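You operate a simulated robot arm through the tools that you are given. There is no shell and no other tool. Be economical: measure what you need, move in short steps, check, and stop when the job is done.

The job below is to be done with a simulated robot arm. You get a single attempt, and the scene is never put back.

Task
Put the square jar marked "Well" from the planter end of the long bench in the inside of the grey flood tray and the square jar marked "Drain" on the bench before the valve stand. Take the round lamp on the top of the table with the card holders and put it away on the high shelf. Put the orange dripper on the inside of the grey flood tray away on the right end of the trial bench. Put the purple dripper from the inside of the grey flood tray on the top shelf of the grey trolley. Take the tub from the end of the wall bench beside the grey mat and leave it on top of the purple planter. The order is free. Set down upright: square jar, round lamp, orange dripper, purple dripper, tub.
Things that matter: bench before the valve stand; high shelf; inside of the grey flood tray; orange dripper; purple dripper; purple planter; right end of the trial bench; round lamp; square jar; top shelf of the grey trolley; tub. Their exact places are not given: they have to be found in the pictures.

The check looks at the end state, three seconds after you hand in, the way a careful person would. Anything else that was tipped, shoved, dropped, spilled or broken makes it a failure.

Robot
A 7-joint arm with a fingered hand on a trunk, on a base that drives. Base frame: it is fixed to the floor where the robot stands at the start and does not move with it; the origin is under the middle of the robot, x ahead of it, y to its left, z up; the surface under the hand at the start is at about z = 78. Lengths are in cm, angles in degrees, forces in N, time in s.
Its first joint turns from -166.0 to 166.0 degrees. Places, roughly: bench before the valve stand (38x12 cm) [-104, -262, 86]; high shelf (16x57 cm) [152, 380, 162]; inside of the grey flood tray [70, 70, 80]; orange dripper [75, 50, 75]; purple dripper [75, 100, 75]; purple planter (10x10x9 cm) [-90, 210, 80]; right end of the trial bench (23x34 cm) [538, 212, 78]; round lamp [125, 25, 75]; square jar [75, 0, 75]; top shelf of the grey trolley [-110, -30, 80]; tub [-100, 200, 75]. Payload 4 kg.
The TCP is the grasp point between the finger pads, 3 cm short of the fingertips. In the tool frame z runs along the fingers and y along their closing line. Largest opening 10.4 cm; the body of the gripper starts 3.5 cm behind the TCP. The gripper is a hand of 4 fingers: y runs from the thumb to the fingers, the wrist lies at [-1.5, -11.3, -19] in the tool frame, and closing takes about 1.5 s.
Orientation is told as [roll, pitch, yaw] about the base's x, y, z axes, in that order, counted from this pose: with the fingers straight down and the wrist toward the robot, the tool's x, y and z point along [0, 1, 0], [1, 0, 0] and [0, 0, -1] of the base frame.

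Tools
- The arm moves only by the tool nudge_tool. Its argument "commands" is a list of rows, each a list of 7 numbers: the shift along the base's x, y, z in units of 100 mm (1.0 is 100 mm), then the turn, a rotation vector about the base's x, y, z in units of 180 degrees (1.0 is 180 degrees), then the opening, from 0 (shut) to 1 (fully open). In form: [[x, y, z, ax, ay, az, jaw], ...]. A call has 1 to 8 rows; each row is the pose to reach, as a shift and turn from the pose commanded when the call began. A call with a number of a shift or a turn outside -1 to 1 is refused whole. Rows are played at 5 a second. More than 5 cm and 8.6 degrees between two rows, or a gripper value outside its range, and nothing of the call is played. A pose out of reach is approached as far as the arm can. The call stops where the force on the tool passes 40 N (or 10 N more than at its start, if that is more) or the arm is blocked; 0.2 s more then pass. The fingers move at their own pace (about 15.3 cm/s each) and stop on an object; they squeeze with about 26 N. The grip force told is the motor's: it shows also when the fingers shut on nothing. Time passes only in rows, and 0.2 s behind the last, so rows that repeat a pose let the fingers close. It gives the time, the measured TCP pose, the force on the tool (base axes), the opening and the grip force at its end, in the units of the frame above (readings bear some noise), with the torque about the TCP (base axes, N m) and any sound that the robot's microphone picked up, and new pictures: "pictures" is both (left out), scene, wrist or none.
- Cameras (640 x 400 px; columns grow to the right, rows downward): "scene" is now at [31.73, 23.11, 122]; the picture's right is [0.29, -0.96, -0.00], its down [-0.62, -0.18, -0.77] and it looks along [0.73, 0.22, -0.64] (base axes); focal length 214 px, centre (320, 200). "wrist" rides on the gripper at [6.1, -9.2, -13] in the tool frame; the picture's right is [-0.81, 0.28, -0.52], its down [-0.53, -0.71, 0.46] and it looks along [-0.24, 0.64, 0.72] (tool axes); focal length 275 px, centre (320, 200).
- drive_base(legs): drives the robot by 1 to 6 legs, each [ahead, left, turn to the left] in cm, cm and degrees, along the robot's own axes; the way and the turn of a leg run together, so that a leg with both is an arc; at most 150 cm and 180 degrees a leg. The arm and the cameras ride along, it lands a little off, and it stops where it bumps. It gives what a move gives, and a new picture of the scene camera.
- hand_shape(shape): the hand has 4 fingers and takes this shape, open, in about a second: jaw (thumb against the fingers, like two jaws); tri (thumb and two fingers); tip (a fingertip pinch); poke (one finger out to press); point (the index stretched); flat (the hand flat); cup (the hand cupped); fist (a fist). The gripper value then closes the fingers along that shape, each until it touches; the sizes above hold for jaw. It gives what a move gives, with no picture.
- head_to(pan, tilt): turns the head with the scene camera to pan (to the left, within 143 degrees either way) and tilt (down, from -29 to 69), counted from straight ahead of the robot. It gives what a move gives, and a new picture of the scene camera.
- probe_pixels(camera, pixels): for up to 12 pixels [column, row] of the newest picture of that camera ("zoom" is the newest enlarged one), the place [x, y, z] in the base frame of the surface seen there, good to about 0.2 cm, but the place of the scene camera against the robot may be out by one fixed shift of up to 1.2 cm in any direction. It takes no simulated time.
- zoom(camera, box): a new picture of the part [left, top, right, bottom] of that camera's present view, enlarged. It takes no simulated time.
- hand_in(): hands the job in; it is judged then, once.

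Work in short steps. Measure before you move; look again where a grasp or a placing could have gone wrong, and mend it. You have 124 turns and 260 pictures in all, those below and enlarged ones among them. Open the gripper and draw the arm clear of the work before you hand the job in, unless the task says otherwise.

The tools are called after "Emit:" as name(argument=value, ...) on one line, values as JSON. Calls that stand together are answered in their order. nudge_tool: Moves the arm, as the interface text tells. Its arguments: {"type":"object","properties":{"commands":{"type":"array","items":{"type":"array","items":{"type":"number"}}},"pictures":{"type":"string","enum":["both","scene","wrist","none"]}},"required":["commands"]} The other tools are called the same way: hand_shape (shape) gives the hand a shape; drive_base (legs) drives the base; head_to (pan, tilt) turns the head that bears the scene camera; probe_pixels (camera, pixels) gives the place of the surface under pixels of a picture; zoom (camera, box) takes an enlarged picture of a part of a camera's view; hand_in () hands the job in.

At the start:

```text
time: 0.0
ee_pos: [73.55, 4.09, 109.83]
tool_rot: [0.0, 0.0, 0.0]
contact_force: [1.4, -0.6, -0.8]
wrist_torque: [0.01, -0.04, 0.01]
grip_width: 10.35
grip_force: 0.0
shape: jaw
robot x, y, heading: [0.02, 0.17, 0.1]
head pan, tilt: [16.6, 40.1]
```

scene: 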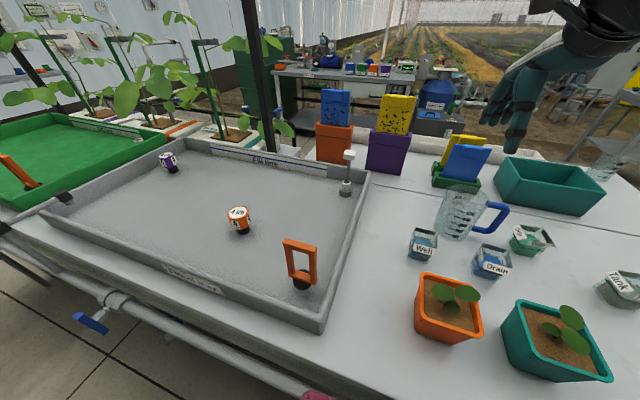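
wrist: 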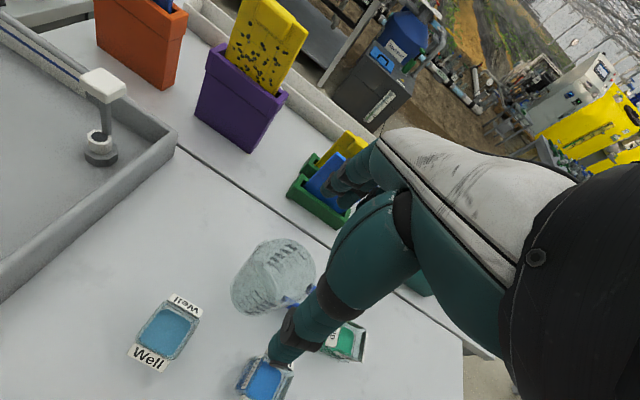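

The scene shows the grey flood tray, two drippers (at about (170,162) purple and (238,218) orange), jars "Well" (422,245) and "Drain" (492,262). I probe these and enlarge.

Emit:
zoom(camera="scene", box=[380, 180, 640, 342])

Emit:
zoom(camera="scene", box=[130, 130, 350, 268])

Emit:
probe_pixels(camera="scene", pixels=[[422, 232], [424, 250], [490, 252], [492, 270], [238, 213], [240, 230], [169, 156], [170, 168], [200, 200], [340, 290], [420, 200], [460, 185]])

```text
2.46 times, centred on (510, 261) of scene
```

zoom: 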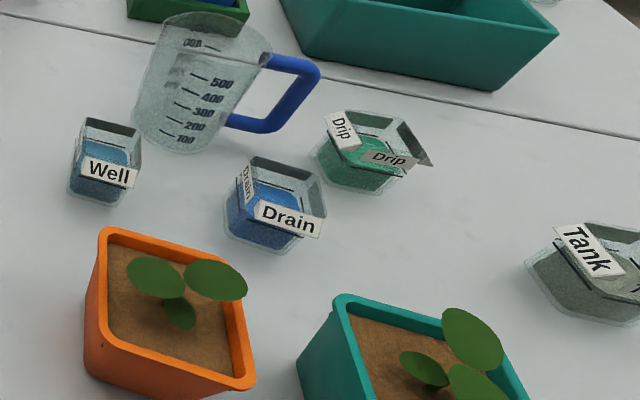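

```text
2.90 times, centred on (240, 199) of scene
```

zoom: 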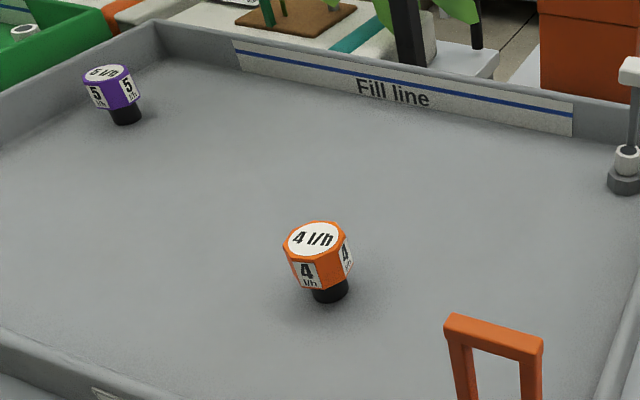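

```text
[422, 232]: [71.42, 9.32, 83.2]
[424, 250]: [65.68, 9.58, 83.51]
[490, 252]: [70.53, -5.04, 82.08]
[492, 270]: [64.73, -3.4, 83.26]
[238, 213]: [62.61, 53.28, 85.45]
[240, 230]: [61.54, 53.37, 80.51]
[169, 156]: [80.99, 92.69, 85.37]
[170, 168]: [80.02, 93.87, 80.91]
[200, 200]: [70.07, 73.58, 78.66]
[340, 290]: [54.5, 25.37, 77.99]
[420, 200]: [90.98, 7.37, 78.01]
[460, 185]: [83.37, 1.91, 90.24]
```

The jars are liquid-filled, around 6 cm wide. I probe the wrist picture (Well jar at (165,330), mug) to compare with the scene camera.

Emit:
zoom(camera="wrist", box=[60, 230, 380, 400])

Emit:
probe_pixels(camera="wrist", pixels=[[165, 330], [133, 340], [172, 295], [200, 310], [163, 370], [150, 356], [186, 303], [215, 350], [60, 330], [265, 375], [100, 85], [100, 150]])

Emit:
probe_pixels(camera="scene", pixels=[[411, 229], [436, 232], [408, 244], [435, 251], [424, 262], [349, 153], [480, 245], [510, 257], [475, 262], [505, 275], [434, 255], [411, 250]])

```text
2.00 times, centred on (220, 315) of wrist
```

zoom: 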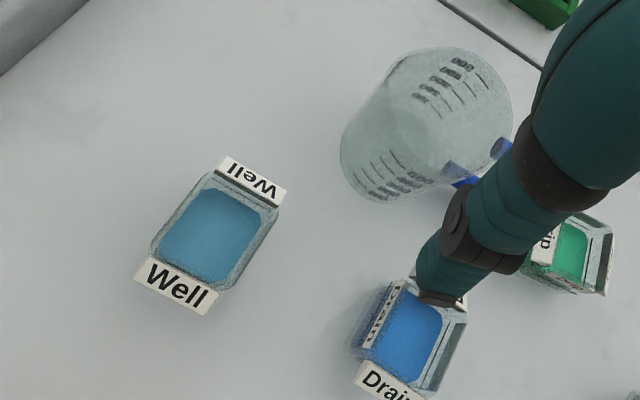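

```text
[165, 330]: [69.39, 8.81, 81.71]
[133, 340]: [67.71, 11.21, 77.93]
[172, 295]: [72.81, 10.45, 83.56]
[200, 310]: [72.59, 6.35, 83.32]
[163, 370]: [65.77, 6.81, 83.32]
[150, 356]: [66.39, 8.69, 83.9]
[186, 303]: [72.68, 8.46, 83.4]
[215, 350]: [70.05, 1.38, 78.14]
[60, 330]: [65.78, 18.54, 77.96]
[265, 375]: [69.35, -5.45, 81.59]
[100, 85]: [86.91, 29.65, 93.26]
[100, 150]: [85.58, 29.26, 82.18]
```

```text
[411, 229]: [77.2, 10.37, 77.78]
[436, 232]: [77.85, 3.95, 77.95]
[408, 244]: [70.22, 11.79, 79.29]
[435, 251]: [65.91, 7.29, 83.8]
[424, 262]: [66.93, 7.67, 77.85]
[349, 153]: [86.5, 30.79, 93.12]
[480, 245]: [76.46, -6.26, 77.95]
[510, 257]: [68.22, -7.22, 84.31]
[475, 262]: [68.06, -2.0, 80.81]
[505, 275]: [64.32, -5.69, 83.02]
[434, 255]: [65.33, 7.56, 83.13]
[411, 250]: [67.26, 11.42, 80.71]
```

Wrist and scene differ by about (-0.5, +1, 0). Now I look around: zoom to the far bench and pan the head.

Emit:
zoom(camera="scene", box=[240, 20, 480, 170])

Emit:
head_to(pan=-30, tilt=25)

Emit:
head_to(pan=70, tilt=15)

Emit:
head_to(pan=140, tilt=25)

Emit:
head_to(pan=-130, tilt=25)

```text
2.67 times, centred on (360, 95) of scene
```

zoom: 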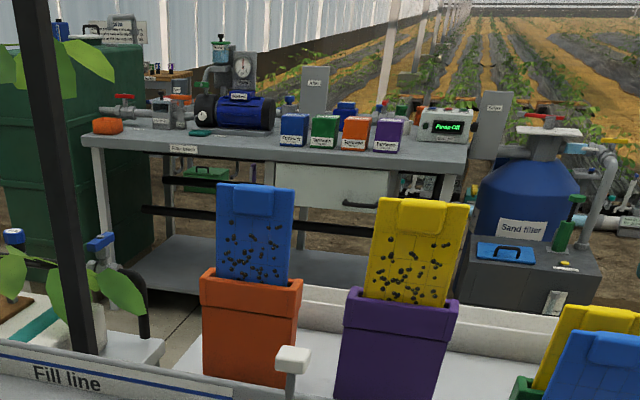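

```text
time: 1.1
ee_pos: [73.49, 4.07, 109.8]
tool_rot: [0.0, 0.0, 0.0]
contact_force: [-1.2, -0.2, -0.6]
wrist_torque: [-0.02, 0.01, -0.04]
grip_width: 10.36
grip_force: 0.1
shape: jaw
robot x, y, heading: [-0.07, 0.04, 0.1]
head pan, tilt: [-30.0, 25.0]
```

scene: 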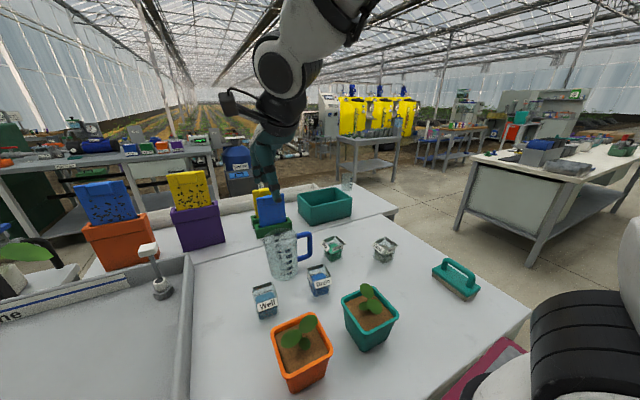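

```text
time: 2.9
ee_pos: [73.67, 4.03, 109.74]
tool_rot: [0.0, 0.0, 0.0]
contact_force: [0.2, -0.8, -0.2]
wrist_torque: [-0.01, 0.0, -0.01]
grip_width: 10.36
grip_force: 0.1
shape: jaw
robot x, y, heading: [0.17, 0.29, 0.1]
head pan, tilt: [70.0, 15.0]
```

scene: 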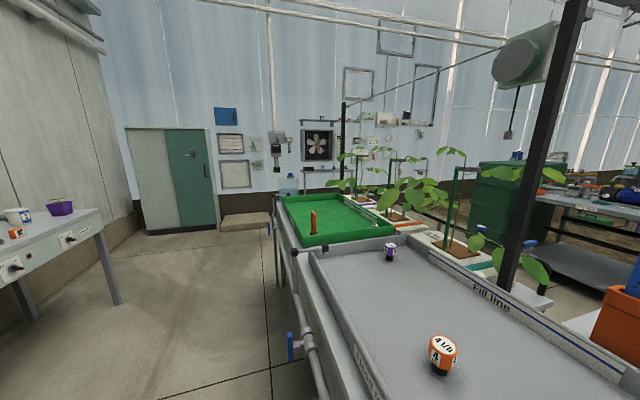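

```text
time: 4.3
ee_pos: [73.51, 4.22, 109.83]
tool_rot: [0.0, 0.0, 0.0]
contact_force: [0.0, 1.5, 1.1]
wrist_torque: [0.02, 0.01, 0.02]
grip_width: 10.36
grip_force: 0.1
shape: jaw
robot x, y, heading: [0.02, 0.15, -0.0]
head pan, tilt: [140.0, 25.0]
```

scene: 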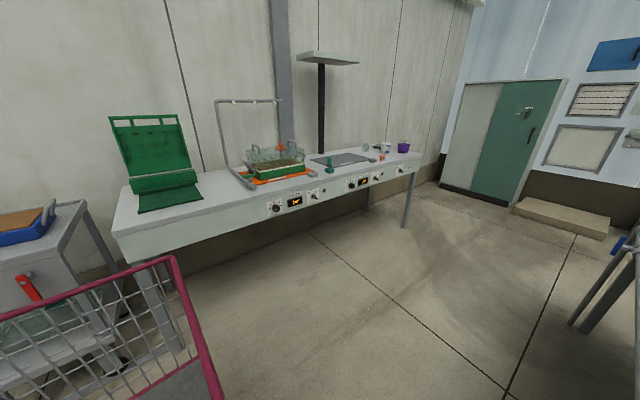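

```text
time: 8.1
ee_pos: [73.62, 4.04, 109.77]
tool_rot: [-0.1, 0.0, 0.0]
contact_force: [0.1, 0.3, -0.1]
wrist_torque: [0.0, -0.01, 0.04]
grip_width: 10.36
grip_force: 0.0
shape: jaw
robot x, y, heading: [-0.05, 0.19, 0.1]
head pan, tilt: [-130.0, 25.0]
```

scene: 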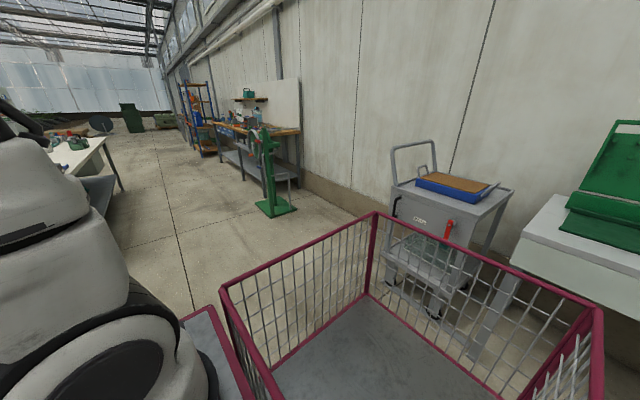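

The robot carries a basket on its back; wall bench and trolley lie at −x; tub and purple planter at far end of wall bench. First the Well jar: yaw the hand +90° so it closes along y, clear of the labels at ±x.

Emit:
nudge_tool(commands=[[0, 0, 0, 0, 0, 0.046, 1], [0, 0, 0, 0, 0, 0.092, 1], [0, 0, 0, 0, 0, 0.138, 1], [0, 0, 0, 0, 0, 0.184, 1], [0, 0, 0, 0, 0, 0.23, 1], [0, 0, 0, 0, 0, 0.276, 1], [0, 0, 0, 0, 0, 0.322, 1], [-0.2, 0.2, 0, 0, 0, 0.368, 1]], pictures="none")

Emit:
nudge_tool(commands=[[-0.1, 0.1, 0, 0, 0, 0.044, 1], [-0.2, 0.25, 0, 0, 0, 0.088, 1], [-0.2, 0.25, 0, 0, 0, 0.132, 1], [-0.2, 0.25, -0.4, 0, 0, 0.132, 1], [-0.2, 0.25, -0.8, 0, 0, 0.132, 1], [-0.2, 0.25, -0.8, 0, 0, 0.132, 1]], pictures="wrist")

Emit:
head_to(pan=0, tilt=45)

```text
time: 9.8
ee_pos: [71.6, 6.06, 109.87]
tool_rot: [0.0, 0.1, 66.3]
contact_force: [0.1, -0.7, 0.9]
wrist_torque: [-0.02, -0.01, 0.01]
grip_width: 10.36
grip_force: 0.0
shape: jaw
robot x, y, heading: [0.01, -0.14, -0.2]
head pan, tilt: [-130.0, 25.0]
```

```text
time: 11.2
ee_pos: [69.64, 8.68, 101.63]
tool_rot: [0.0, 0.0, 89.9]
contact_force: [0.3, -0.3, -0.2]
wrist_torque: [-0.04, -0.04, 0.03]
grip_width: 10.39
grip_force: 0.1
shape: jaw
robot x, y, heading: [-0.05, 0.1, 0.2]
head pan, tilt: [-130.0, 25.0]
```

wrist: 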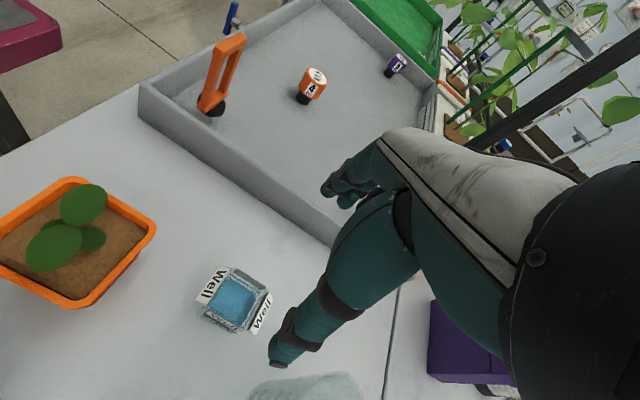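

```text
time: 13.4
ee_pos: [69.7, 8.69, 101.61]
tool_rot: [0.1, 0.1, 90.1]
contact_force: [-1.2, -0.2, 0.0]
wrist_torque: [0.01, 0.01, -0.05]
grip_width: 10.35
grip_force: 0.1
shape: jaw
robot x, y, heading: [0.05, -0.22, -0.2]
head pan, tilt: [0.0, 45.0]
```

scene: 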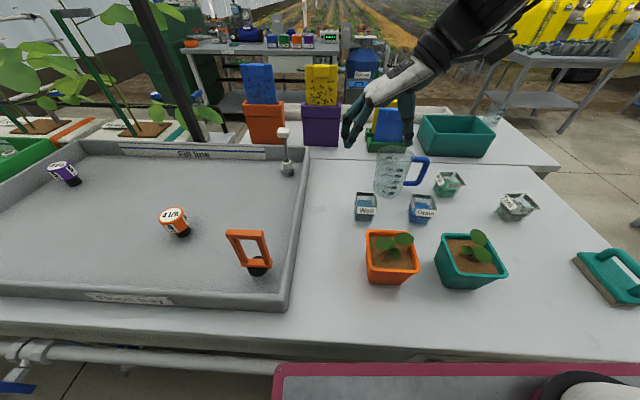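

Jar sides refined with the wrist camera: I enlarge around (235,300) and probe its rim.

Emit:
zoom(camera="wrist", box=[160, 240, 320, 340])

Emit:
probe_pixels(camera="wrist", pixels=[[212, 285], [262, 315], [235, 300], [205, 315], [262, 283], [228, 270], [250, 332], [250, 275], [215, 320], [230, 322], [245, 274]])

```text
4.00 times, centred on (240, 290) of wrist
```

zoom: 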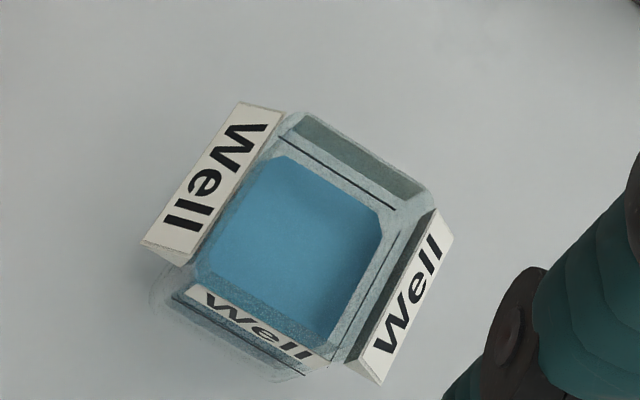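

```text
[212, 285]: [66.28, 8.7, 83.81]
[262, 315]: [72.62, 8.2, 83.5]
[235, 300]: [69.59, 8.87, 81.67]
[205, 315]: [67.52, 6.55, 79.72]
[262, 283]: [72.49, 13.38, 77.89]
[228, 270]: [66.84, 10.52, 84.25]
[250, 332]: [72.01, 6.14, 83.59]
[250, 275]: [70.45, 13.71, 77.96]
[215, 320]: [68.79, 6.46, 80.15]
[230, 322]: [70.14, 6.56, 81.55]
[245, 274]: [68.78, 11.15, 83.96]
```

Jar centred at (69.5, 8.7); the hand is above it. I descend to TCP z≈81.7 in two calls, then close.

Emit:
nudge_tool(commands=[[0, 0, -0.35, 0, 0, 0, 1], [0, 0, -0.7, 0, 0, 0, 1], [-0.01, 0, -1.0, 0, 0, 0, 1]], pictures="wrist")

Emit:
nudge_tool(commands=[[0, 0, -0.3, 0, 0, 0, 1], [0, 0, -0.6, 0, 0, 0, 1], [0, 0, -0.8, 0, 0, 0, 1], [0, 0, -0.98, 0, 0, 0, 1], [0, 0, -0.98, 0, 0, 0, 1]], pictures="both")

```text
time: 14.2
ee_pos: [69.45, 8.66, 91.65]
tool_rot: [0.1, 0.0, 90.0]
contact_force: [0.3, 0.9, -0.7]
wrist_torque: [0.0, 0.02, 0.05]
grip_width: 10.39
grip_force: 0.1
shape: jaw
robot x, y, heading: [-0.29, 0.18, -0.1]
head pan, tilt: [0.0, 45.0]
```

wrist: 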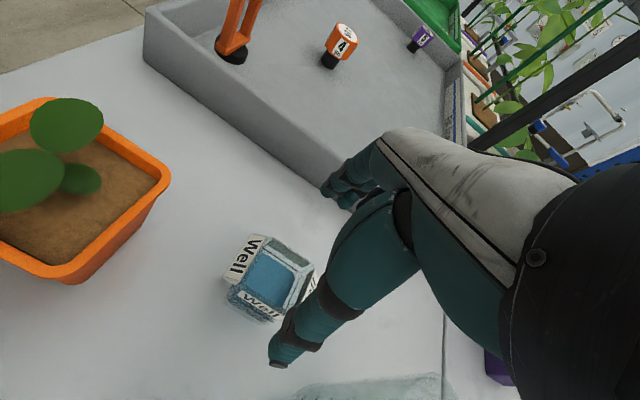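

```text
time: 15.4
ee_pos: [69.36, 8.53, 81.81]
tool_rot: [0.0, -0.1, 90.0]
contact_force: [0.5, 0.0, -0.2]
wrist_torque: [0.01, -0.01, 0.01]
grip_width: 10.37
grip_force: 0.0
shape: jaw
robot x, y, heading: [-0.11, -0.03, -0.2]
head pan, tilt: [0.0, 45.0]
```

scene: 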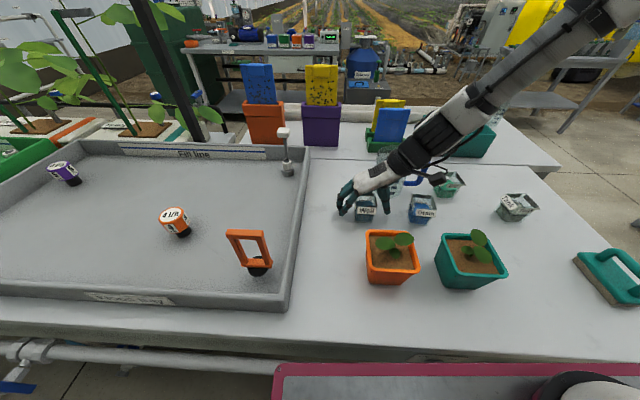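
wrist: 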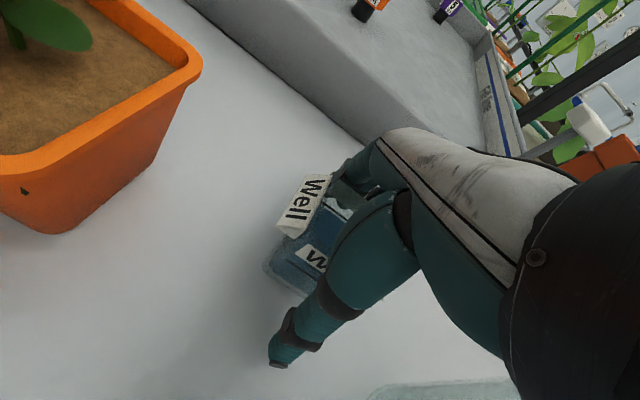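

The jar sits between thumb and fingers with no contact forces. I close and wait.

Emit:
nudge_tool(commands=[[0, 0, 0, 0, 0, 0, 0.6], [0, 0, 0, 0, 0, 0, 0.3], [0, 0, 0, 0, 0, 0, 0], [0, 0, 0, 0, 0, 0, 0], [0, 0, 0, 0, 0, 0, 0], [0, 0, 0, 0, 0, 0, 0], [0, 0, 0, 0, 0, 0, 0], [0, 0, 0, 0, 0, 0, 0]], pictures="wrist")

Emit:
zoom(camera="scene", box=[320, 150, 460, 240])

```text
time: 17.2
ee_pos: [69.42, 8.52, 81.92]
tool_rot: [0.0, 0.0, 90.0]
contact_force: [-0.4, -0.1, -0.3]
wrist_torque: [0.0, -0.02, 0.0]
grip_width: 4.37
grip_force: 25.9
shape: jaw
robot x, y, heading: [0.07, -0.19, -0.0]
head pan, tilt: [0.0, 45.0]
```

wrist: 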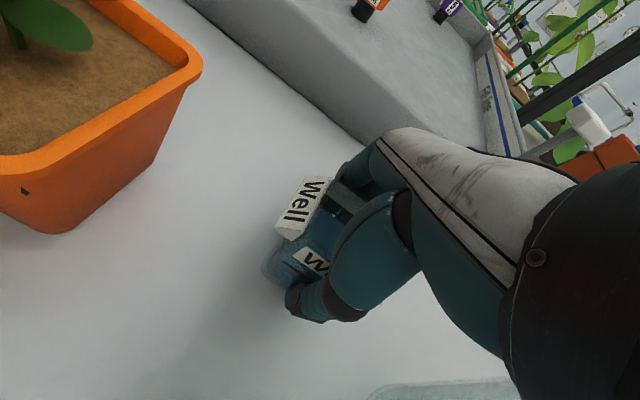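

```text
4.44 times, centred on (390, 195) of scene
```

zoom: 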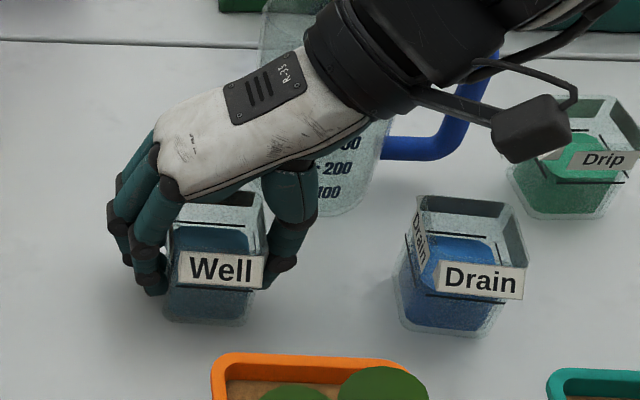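

Grip 4.37 cm wide at 26 N. I lift the jar 14 cm and probe the tray fittings (handle at (248,240), sensor, floor).

Emit:
nudge_tool(commands=[[0, 0, 0.2, 0, 0, 0, 0], [0, 0, 0.5, 0, 0, 0, 0], [0, 0, 0.8, 0, 0, 0, 0], [0, 0, 1.0, 0, 0, 0, 0]], pictures="none")

Emit:
nudge_tool(commands=[[0, 0, 0.3, 0, 0, 0, 0], [0, 0, 0.5, 0, 0, 0, 0], [0, 0, 0.5, 0, 0, 0, 0]], pictures="both")

Emit:
probe_pixels(camera="scene", pixels=[[248, 234], [262, 265], [284, 131], [287, 168], [240, 200], [300, 230], [289, 260], [180, 290], [173, 212], [64, 168], [303, 190]])

```text
time: 18.2
ee_pos: [69.42, 8.73, 91.94]
tool_rot: [0.1, 0.1, 90.0]
contact_force: [0.2, -0.7, -0.5]
wrist_torque: [0.0, 0.01, 0.01]
grip_width: 4.39
grip_force: 26.3
shape: jaw
robot x, y, heading: [0.01, -0.19, 0.1]
head pan, tilt: [0.0, 45.0]
```

```text
time: 19.0
ee_pos: [69.38, 8.8, 96.91]
tool_rot: [0.0, 0.0, 90.0]
contact_force: [-0.4, 0.0, -1.1]
wrist_torque: [0.03, -0.02, 0.03]
grip_width: 4.36
grip_force: 26.4
shape: jaw
robot x, y, heading: [-0.05, -0.17, -0.1]
head pan, tilt: [0.0, 45.0]
```

scene: 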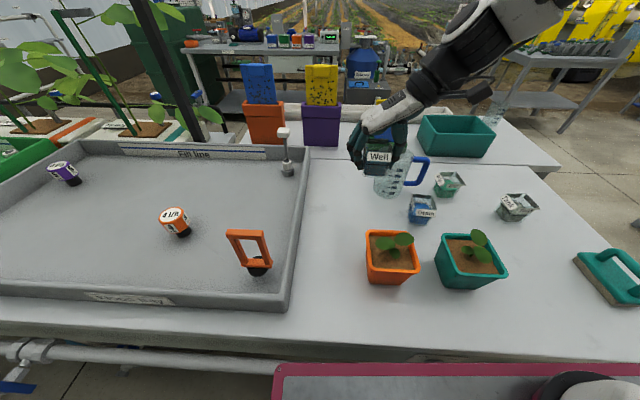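
wrist: 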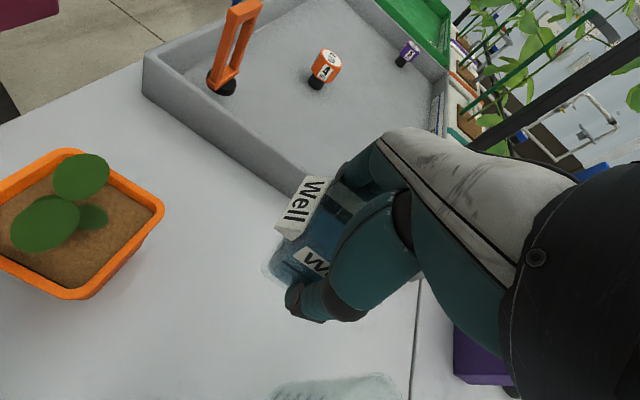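

```text
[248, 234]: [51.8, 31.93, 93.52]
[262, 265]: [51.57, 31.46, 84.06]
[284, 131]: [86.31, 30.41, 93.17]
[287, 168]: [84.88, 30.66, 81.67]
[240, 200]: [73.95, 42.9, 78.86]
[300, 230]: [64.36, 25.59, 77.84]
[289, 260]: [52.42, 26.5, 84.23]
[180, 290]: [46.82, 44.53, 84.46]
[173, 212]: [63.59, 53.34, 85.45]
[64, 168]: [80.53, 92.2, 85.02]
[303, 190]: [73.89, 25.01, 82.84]
```

I carry the jar in +y above the tray to about (72, 42).

Emit:
nudge_tool(commands=[[0.05, 0.35, 0, 0, 0, 0, 0], [0.1, 0.7, 0, 0, 0, 0, 0], [0.1, 1.0, 0, 0, 0, 0, 0]], pictures="none")

Emit:
nudge_tool(commands=[[0.05, 0.35, 0, 0, 0, 0, 0], [0.1, 0.7, 0, 0, 0, 0, 0], [0.1, 1.0, 0, 0, 0, 0, 0]], pictures="none")

Emit:
nudge_tool(commands=[[0.05, 0.35, 0, 0, 0, 0, 0], [0.1, 0.7, 0, 0, 0, 0, 0], [0.1, 1.0, 0, 0, 0, 0, 0], [0.1, 1.0, 0, 0, 0, 0, 0]], pictures="both")

```text
time: 19.8
ee_pos: [70.39, 18.71, 96.91]
tool_rot: [0.0, -0.1, 90.0]
contact_force: [0.0, -0.3, -1.5]
wrist_torque: [0.04, 0.03, 0.0]
grip_width: 4.35
grip_force: 26.2
shape: jaw
robot x, y, heading: [0.14, -0.04, -0.2]
head pan, tilt: [0.0, 45.0]
```

```text
time: 20.6
ee_pos: [71.4, 28.6, 97.04]
tool_rot: [0.0, 0.1, 89.8]
contact_force: [0.7, -0.3, -1.3]
wrist_torque: [-0.01, 0.06, 0.02]
grip_width: 4.35
grip_force: 25.7
shape: jaw
robot x, y, heading: [-0.0, 0.22, 0.4]
head pan, tilt: [0.0, 45.0]
```

```text
time: 21.6
ee_pos: [72.45, 38.54, 97.04]
tool_rot: [-0.1, 0.1, 90.0]
contact_force: [0.0, 0.0, -0.9]
wrist_torque: [0.04, 0.01, 0.01]
grip_width: 4.37
grip_force: 26.1
shape: jaw
robot x, y, heading: [0.03, 0.08, 0.0]
head pan, tilt: [0.0, 45.0]
```

scene: 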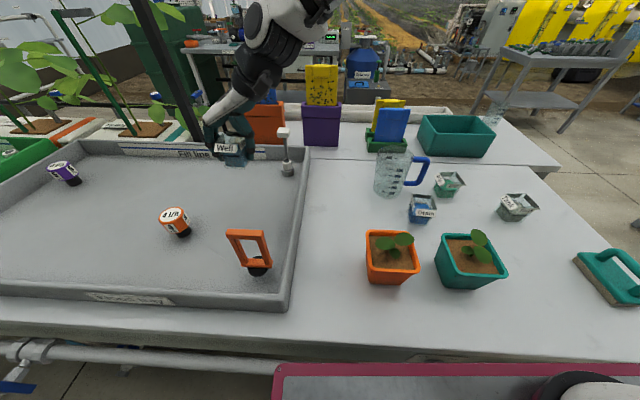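
wrist: 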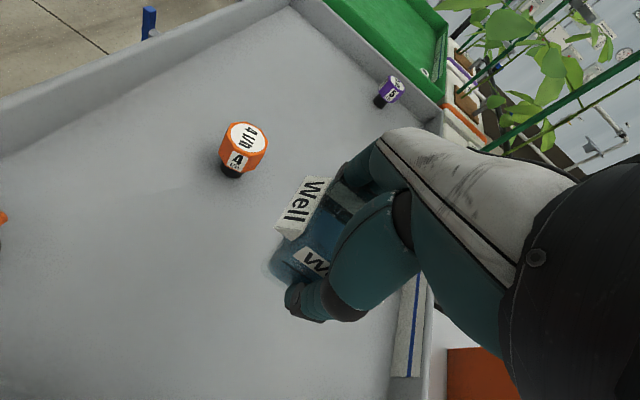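

Clear of the sensor (86,30). I lower at about (71.5, 41) to TCP z≈83 with force watching.

Emit:
nudge_tool(commands=[[-0.05, 0.2, -0.2, 0, 0, 0, 0], [-0.1, 0.25, -0.6, 0, 0, 0, 0], [-0.1, 0.25, -1.0, 0, 0, 0, 0], [-0.1, 0.25, -1.0, 0, 0, 0, 0]], pictures="wrist")

Emit:
nudge_tool(commands=[[0, 0, -0.15, 0, 0, 0, 0], [0, 0, -0.3, 0, 0, 0, 0], [0, 0, -0.38, 0, 0, 0, 0], [0, 0, -0.42, 0, 0, 0, 0], [0, 0, -0.42, 0, 0, 0, 0]], pictures="both")

```text
time: 22.6
ee_pos: [71.31, 41.07, 87.05]
tool_rot: [0.0, 0.0, 89.9]
contact_force: [0.3, -0.2, -1.0]
wrist_torque: [-0.01, -0.02, -0.01]
grip_width: 4.37
grip_force: 26.4
shape: jaw
robot x, y, heading: [0.09, -0.02, -0.1]
head pan, tilt: [0.0, 45.0]
```

wrist: 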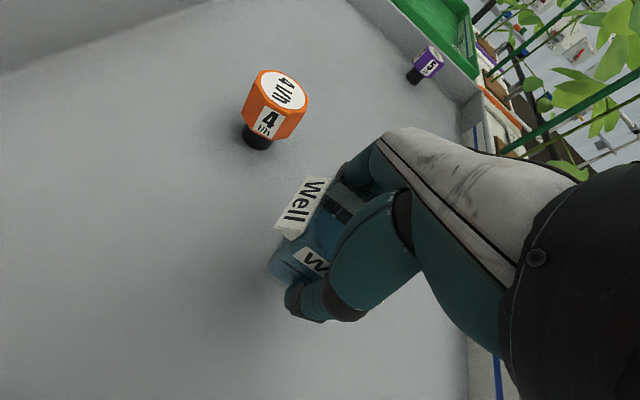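

```text
time: 23.8
ee_pos: [71.5, 41.07, 82.76]
tool_rot: [-0.1, 0.0, 90.0]
contact_force: [-1.2, -0.3, 5.6]
wrist_torque: [-0.07, 0.04, 0.04]
grip_width: 4.37
grip_force: 26.0
shape: jaw
robot x, y, heading: [-0.11, 0.25, -0.1]
head pan, tilt: [0.0, 45.0]
```

scene: 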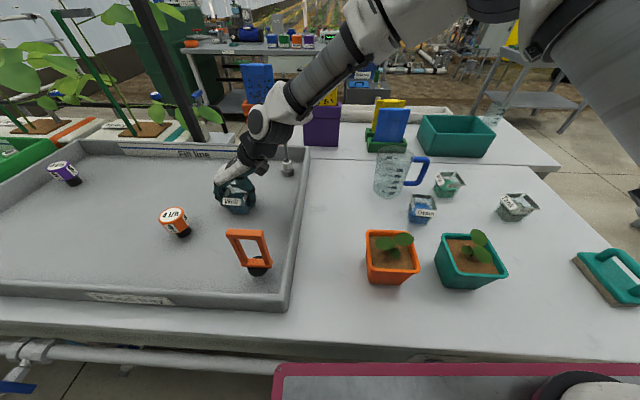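
wrist: 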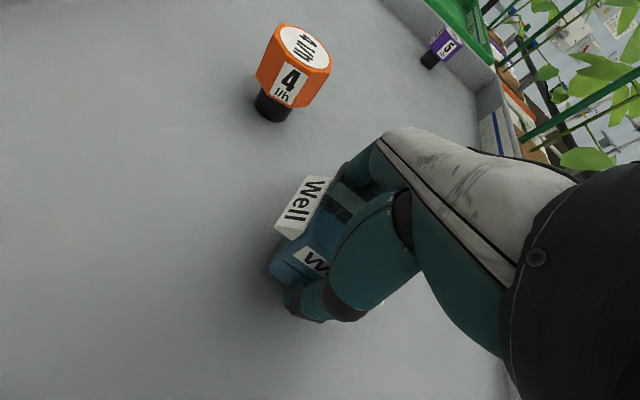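

Contact force 5.6 N: the jar rests on the tray floor. I open and rise.

Emit:
nudge_tool(commands=[[0, 0, 0, 0, 0, 0, 0.5], [0, 0, 0, 0, 0, 0, 1], [0, 0, 0, 0, 0, 0, 1], [0, 0, 0, 0, 0, 0, 1], [0, 0, 0, 0, 0, 0, 1], [0, 0, 0.3, 0, 0, 0, 1], [0, 0, 0.65, 0, 0, 0, 1], [0, 0, 1.0, 0, 0, 0, 1]], pictures="wrist")

Emit:
nudge_tool(commands=[[0, 0, 0.4, 0, 0, 0, 1], [0, 0, 0.8, 0, 0, 0, 1], [0, 0, 1.0, 0, 0, 0, 1]], pictures="wrist")

```text
time: 25.6
ee_pos: [71.47, 41.08, 92.83]
tool_rot: [0.1, -0.1, 90.0]
contact_force: [0.0, -0.5, 0.3]
wrist_torque: [0.0, 0.02, -0.01]
grip_width: 10.36
grip_force: 0.0
shape: jaw
robot x, y, heading: [-0.41, 0.16, -0.3]
head pan, tilt: [0.0, 45.0]
```

wrist: 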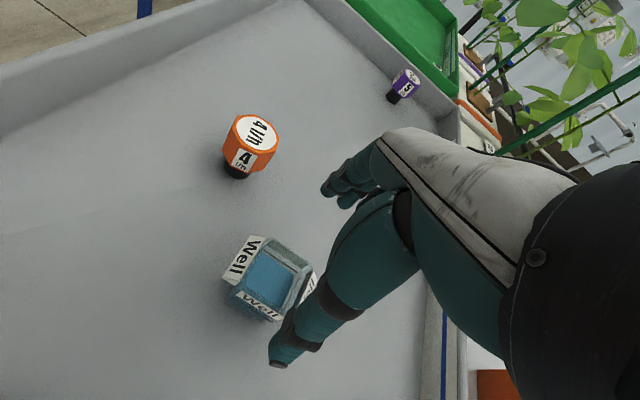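

```text
time: 26.4
ee_pos: [71.49, 41.09, 102.9]
tool_rot: [0.0, 0.0, 90.0]
contact_force: [0.1, 0.2, 0.2]
wrist_torque: [0.01, 0.0, 0.0]
grip_width: 10.38
grip_force: 0.2
shape: jaw
robot x, y, heading: [0.12, -0.04, -0.1]
head pan, tilt: [0.0, 45.0]
```

wrist: 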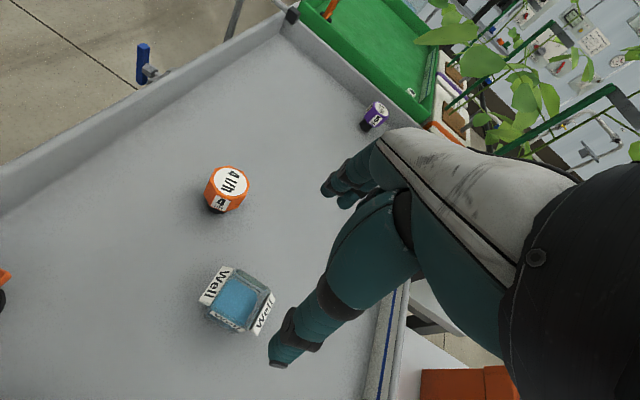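

Well stands upright in the tray. Next the orange dripper: I probe its top with the wrist view around (228,183).

Emit:
zoom(camera="wrist", box=[180, 140, 300, 240])

Emit:
probe_pixels(camera="wrist", pixels=[[231, 182], [231, 167], [247, 185], [229, 196], [212, 180], [225, 206], [209, 192], [214, 210], [238, 195], [190, 220]])

```text
4.00 times, centred on (240, 190) of wrist
```

zoom: 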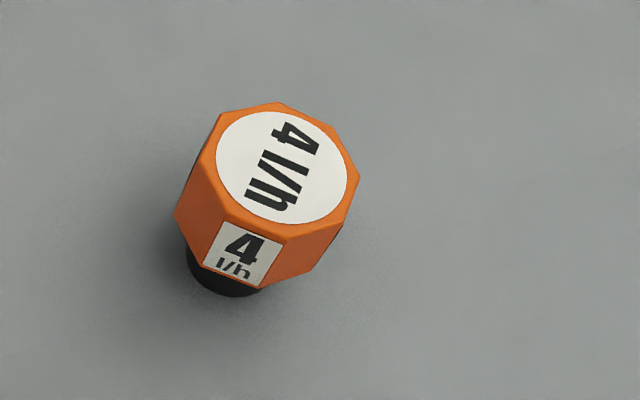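

```text
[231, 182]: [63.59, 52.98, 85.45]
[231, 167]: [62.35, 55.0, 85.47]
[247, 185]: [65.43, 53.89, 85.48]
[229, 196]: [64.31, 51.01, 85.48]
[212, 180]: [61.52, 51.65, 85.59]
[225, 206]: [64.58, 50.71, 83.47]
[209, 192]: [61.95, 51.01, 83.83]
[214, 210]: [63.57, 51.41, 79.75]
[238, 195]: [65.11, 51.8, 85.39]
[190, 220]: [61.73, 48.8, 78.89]
```

Dripper top centre (63.5, 53.0, 85.5), flats about every 45° with one at −66°. I turn the hand to yaw 69° and go over it, then descend to z≈83.4.

Emit:
nudge_tool(commands=[[-0.25, 0.35, 0, 0, 0, -0.04, 1], [-0.5, 0.7, 0, 0, 0, -0.08, 1], [-0.7, 1.0, 0, 0, 0, -0.117, 1], [-0.7, 1.0, 0, 0, 0, -0.117, 1]], pictures="none")

Emit:
nudge_tool(commands=[[-0.1, 0.19, -0.2, 0, 0, 0, 1], [-0.1, 0.19, -0.6, 0, 0, 0, 1], [-0.1, 0.19, -1.0, 0, 0, 0, 1], [-0.1, 0.19, -1.0, 0, 0, 0, 1]], pictures="both")

```text
time: 27.4
ee_pos: [64.44, 51.22, 102.78]
tool_rot: [0.0, 0.0, 68.9]
contact_force: [0.0, -0.5, 0.1]
wrist_torque: [0.03, 0.0, -0.01]
grip_width: 10.35
grip_force: 0.1
shape: jaw
robot x, y, heading: [-0.42, 0.18, 0.4]
head pan, tilt: [0.0, 45.0]
```

```text
time: 28.4
ee_pos: [63.52, 53.1, 92.66]
tool_rot: [0.0, 0.0, 68.9]
contact_force: [0.5, 0.1, -0.2]
wrist_torque: [-0.01, -0.02, 0.0]
grip_width: 10.39
grip_force: 0.1
shape: jaw
robot x, y, heading: [0.06, 0.32, 0.1]
head pan, tilt: [0.0, 45.0]
```

scene: 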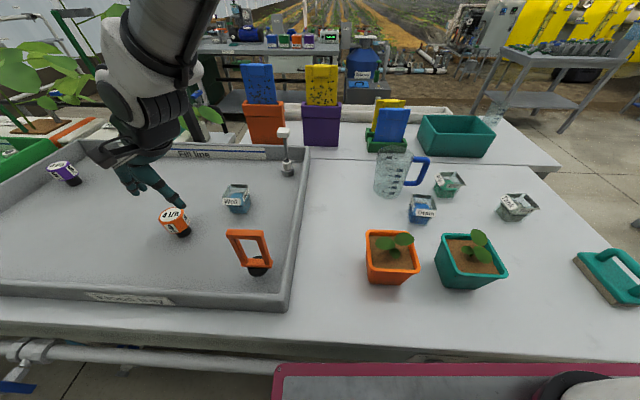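
wrist: 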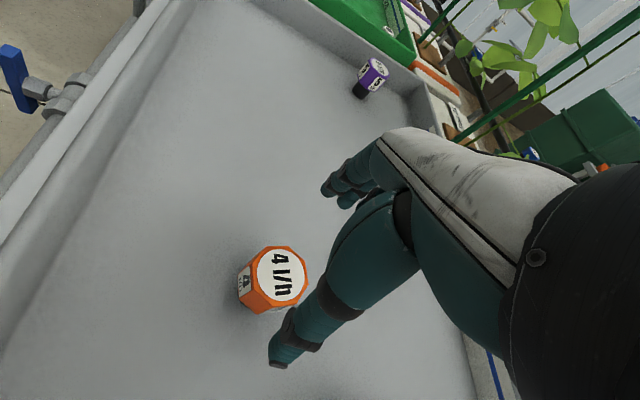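

Aligned over the dripper; I go down 9.3 cm and close.

Emit:
nudge_tool(commands=[[0, 0, -0.4, 0, 0, 0, 1], [0, 0, -0.75, 0, 0, 0, 1], [0, 0, -0.93, 0, 0, 0, 1], [0, 0, -0.93, 0, 0, 0, 1]], pictures="wrist")

Emit:
nudge_tool(commands=[[0, 0, 0, 0, 0, 0, 0.6], [0, 0, 0, 0, 0, 0, 0.3], [0, 0, 0, 0, 0, 0, 0], [0, 0, 0, 0, 0, 0, 0], [0, 0, 0, 0, 0, 0, 0], [0, 0, 0, 0, 0, 0, 0], [0, 0, 0, 0, 0, 0, 0], [0, 0, 0, 0, 0, 0, 0]], pictures="wrist")

```text
time: 29.4
ee_pos: [63.48, 52.97, 83.5]
tool_rot: [0.0, -0.1, 68.8]
contact_force: [-0.6, -0.5, 0.3]
wrist_torque: [0.02, -0.01, 0.0]
grip_width: 10.41
grip_force: 0.0
shape: jaw
robot x, y, heading: [-0.5, 0.36, 0.1]
head pan, tilt: [0.0, 45.0]
```

wrist: 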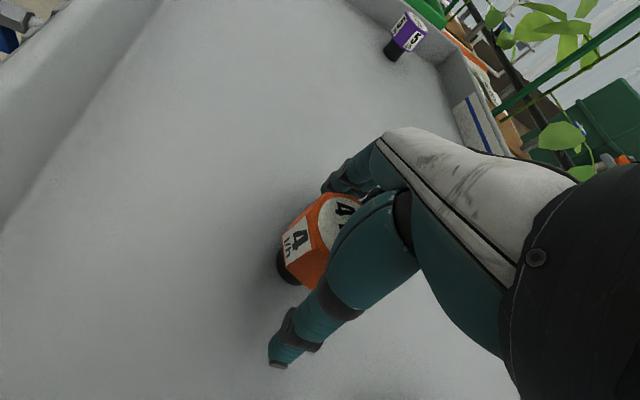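

```text
time: 31.2
ee_pos: [63.5, 53.02, 83.52]
tool_rot: [0.0, 0.1, 69.0]
contact_force: [0.0, 0.9, -0.9]
wrist_torque: [-0.03, 0.01, 0.01]
grip_width: 3.37
grip_force: 25.5
shape: jaw
robot x, y, heading: [0.03, -0.24, 0.1]
head pan, tilt: [0.0, 45.0]
```

wrist: 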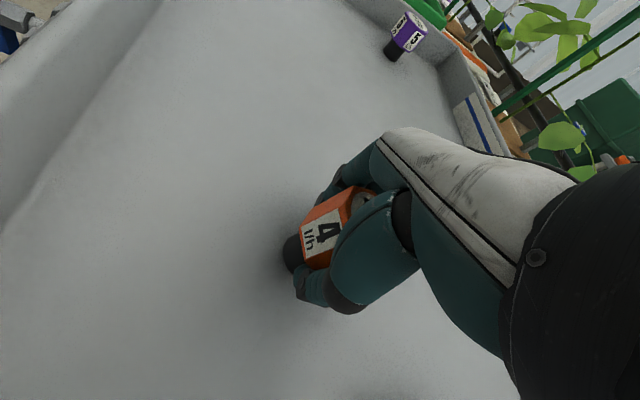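

Gripped at 3.37 cm. I lift and inspect its tilt.

Emit:
nudge_tool(commands=[[0, 0, 0.2, 0, 0, 0, 0], [0, 0, 0.55, 0, 0, 0, 0], [0, 0, 1.0, 0, 0, 0, 0], [0, 0, 1.0, 0, 0, 0, 0]], pictures="wrist")

Emit:
nudge_tool(commands=[[0, 0, 0.45, 0, 0, 0, 0], [0, 0, 0.9, 0, 0, 0, 0], [0, 0, 1.0, 0, 0, 0, 0]], pictures="scene")

Emit:
zoom(camera="wrist", box=[240, 160, 400, 320])

Emit:
probe_pixels(camera="wrist", pixels=[[300, 200], [330, 215], [315, 230], [325, 260], [365, 190], [290, 250]])

```text
time: 32.2
ee_pos: [63.4, 52.91, 93.45]
tool_rot: [0.0, 0.1, 68.9]
contact_force: [0.6, -0.3, 0.3]
wrist_torque: [-0.03, -0.01, 0.04]
grip_width: 3.35
grip_force: 25.6
shape: jaw
robot x, y, heading: [0.07, 0.19, 0.1]
head pan, tilt: [0.0, 45.0]
```

wrist: 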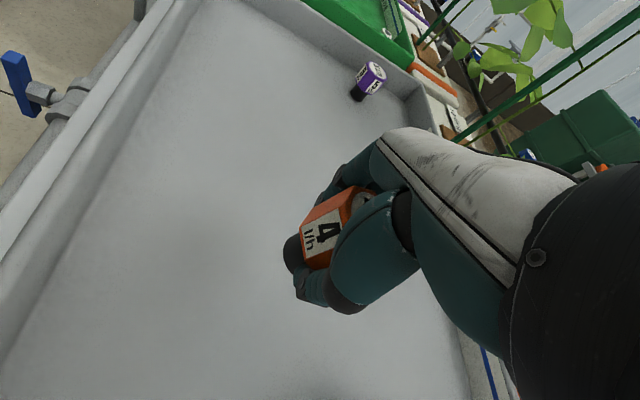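

```text
time: 33.0
ee_pos: [63.29, 52.9, 103.56]
tool_rot: [0.0, 0.0, 69.0]
contact_force: [0.2, -1.0, -0.5]
wrist_torque: [-0.01, 0.03, 0.02]
grip_width: 3.34
grip_force: 25.4
shape: jaw
robot x, y, heading: [-0.13, 0.09, 0.0]
head pan, tilt: [0.0, 45.0]
```

scene: 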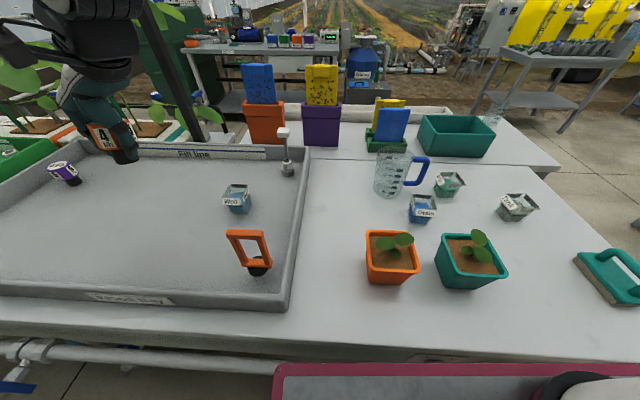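

```text
2.50 times, centred on (320, 240) of wrist
```

zoom: 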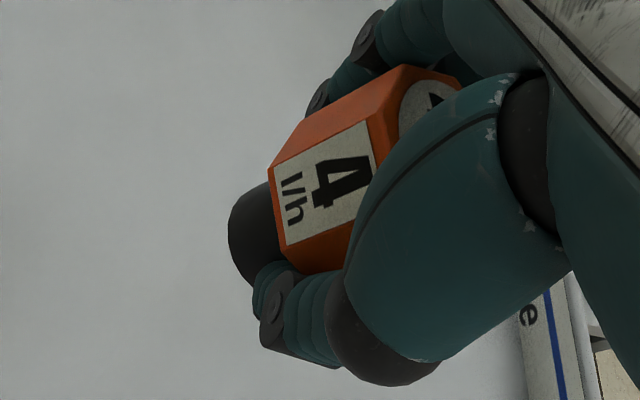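

```text
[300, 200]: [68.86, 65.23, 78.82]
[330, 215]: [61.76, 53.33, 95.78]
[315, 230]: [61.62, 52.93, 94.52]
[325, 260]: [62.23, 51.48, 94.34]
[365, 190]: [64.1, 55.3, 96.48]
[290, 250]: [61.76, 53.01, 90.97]
```

The dripper looks a little tilted; I measure it via the scene view near (112,145).

Emit:
zoom(camera="scene", box=[50, 80, 178, 180])

```text
4.00 times, centred on (114, 130) of scene
```

zoom: 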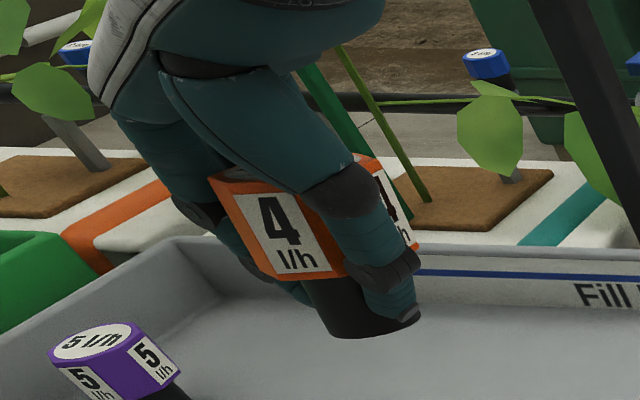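

Much of that lean is perspective (the standing purple one leans equally). I check by probing the label's edge top and bottom, and look round for the drive route with the head.

Emit:
probe_pixels(camera="zoom", pixels=[[240, 200], [278, 270], [288, 196], [328, 266], [225, 190], [257, 268], [335, 320], [380, 330]])

Emit:
head_to(pan=-15, tilt=12)

Emit:
head_to(pan=-75, tilt=25)

```text
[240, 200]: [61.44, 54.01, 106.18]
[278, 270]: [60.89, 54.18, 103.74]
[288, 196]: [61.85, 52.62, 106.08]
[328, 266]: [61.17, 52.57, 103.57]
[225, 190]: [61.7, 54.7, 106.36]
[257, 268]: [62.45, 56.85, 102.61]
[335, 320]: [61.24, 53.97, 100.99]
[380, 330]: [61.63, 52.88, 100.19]
```

```text
time: 33.9
ee_pos: [63.29, 52.94, 103.45]
tool_rot: [-0.1, 0.0, 68.8]
contact_force: [-0.7, -0.2, -0.8]
wrist_torque: [0.01, -0.03, -0.02]
grip_width: 3.35
grip_force: 25.6
shape: jaw
robot x, y, heading: [0.05, 0.22, 0.3]
head pan, tilt: [-15.0, 12.0]
```

scene: 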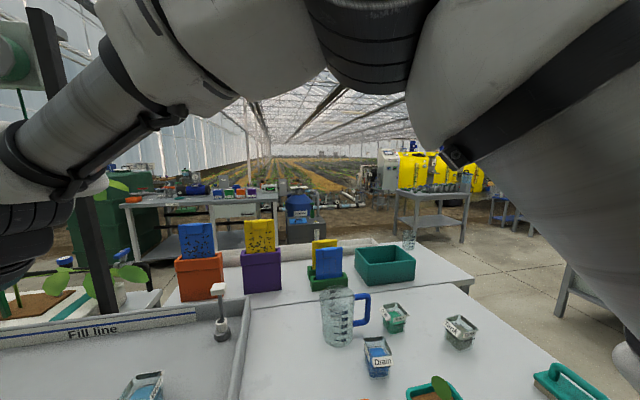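

```text
time: 35.2
ee_pos: [63.46, 52.87, 103.48]
tool_rot: [0.0, 0.1, 68.9]
contact_force: [0.3, 0.2, -1.1]
wrist_torque: [0.01, 0.03, -0.01]
grip_width: 3.35
grip_force: 26.0
shape: jaw
robot x, y, heading: [-0.02, -0.08, 0.1]
head pan, tilt: [-75.0, 25.0]
```

scene: 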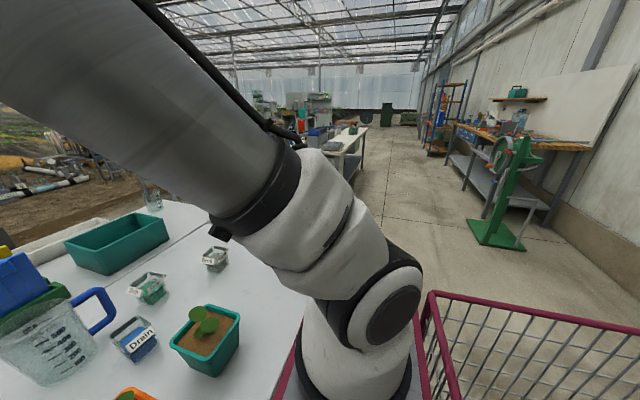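

The label edge shows about 13° tilt about the closing line; I will counter it at placing. Now I probe obstacles for the route in this view.

Emit:
probe_pixels(camera="scene", pixels=[[432, 296], [640, 330], [480, 240], [345, 185], [365, 130], [350, 160], [450, 150], [580, 150], [380, 200], [155, 210], [300, 350], [430, 150]])

Emit:
head_to(pan=-40, tilt=5)

```text
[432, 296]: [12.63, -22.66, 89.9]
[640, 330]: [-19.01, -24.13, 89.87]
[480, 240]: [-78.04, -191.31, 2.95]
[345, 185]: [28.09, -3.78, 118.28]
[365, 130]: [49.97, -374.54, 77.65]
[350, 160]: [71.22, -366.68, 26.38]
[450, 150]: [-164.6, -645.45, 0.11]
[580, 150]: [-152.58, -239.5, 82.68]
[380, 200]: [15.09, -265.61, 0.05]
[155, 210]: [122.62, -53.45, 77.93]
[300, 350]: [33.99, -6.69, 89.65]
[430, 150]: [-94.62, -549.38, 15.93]
```

```text
time: 36.2
ee_pos: [63.43, 52.86, 103.39]
tool_rot: [0.1, 0.0, 68.9]
contact_force: [0.0, -0.7, -0.4]
wrist_torque: [-0.01, 0.01, -0.02]
grip_width: 3.37
grip_force: 25.8
shape: jaw
robot x, y, heading: [-0.19, 0.03, -0.1]
head pan, tilt: [-40.0, 5.0]
```

scene: 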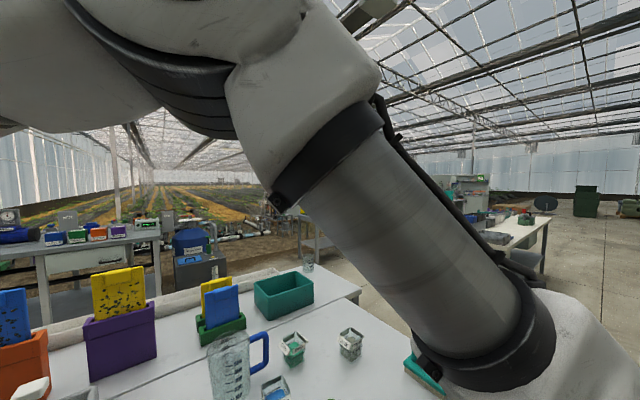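

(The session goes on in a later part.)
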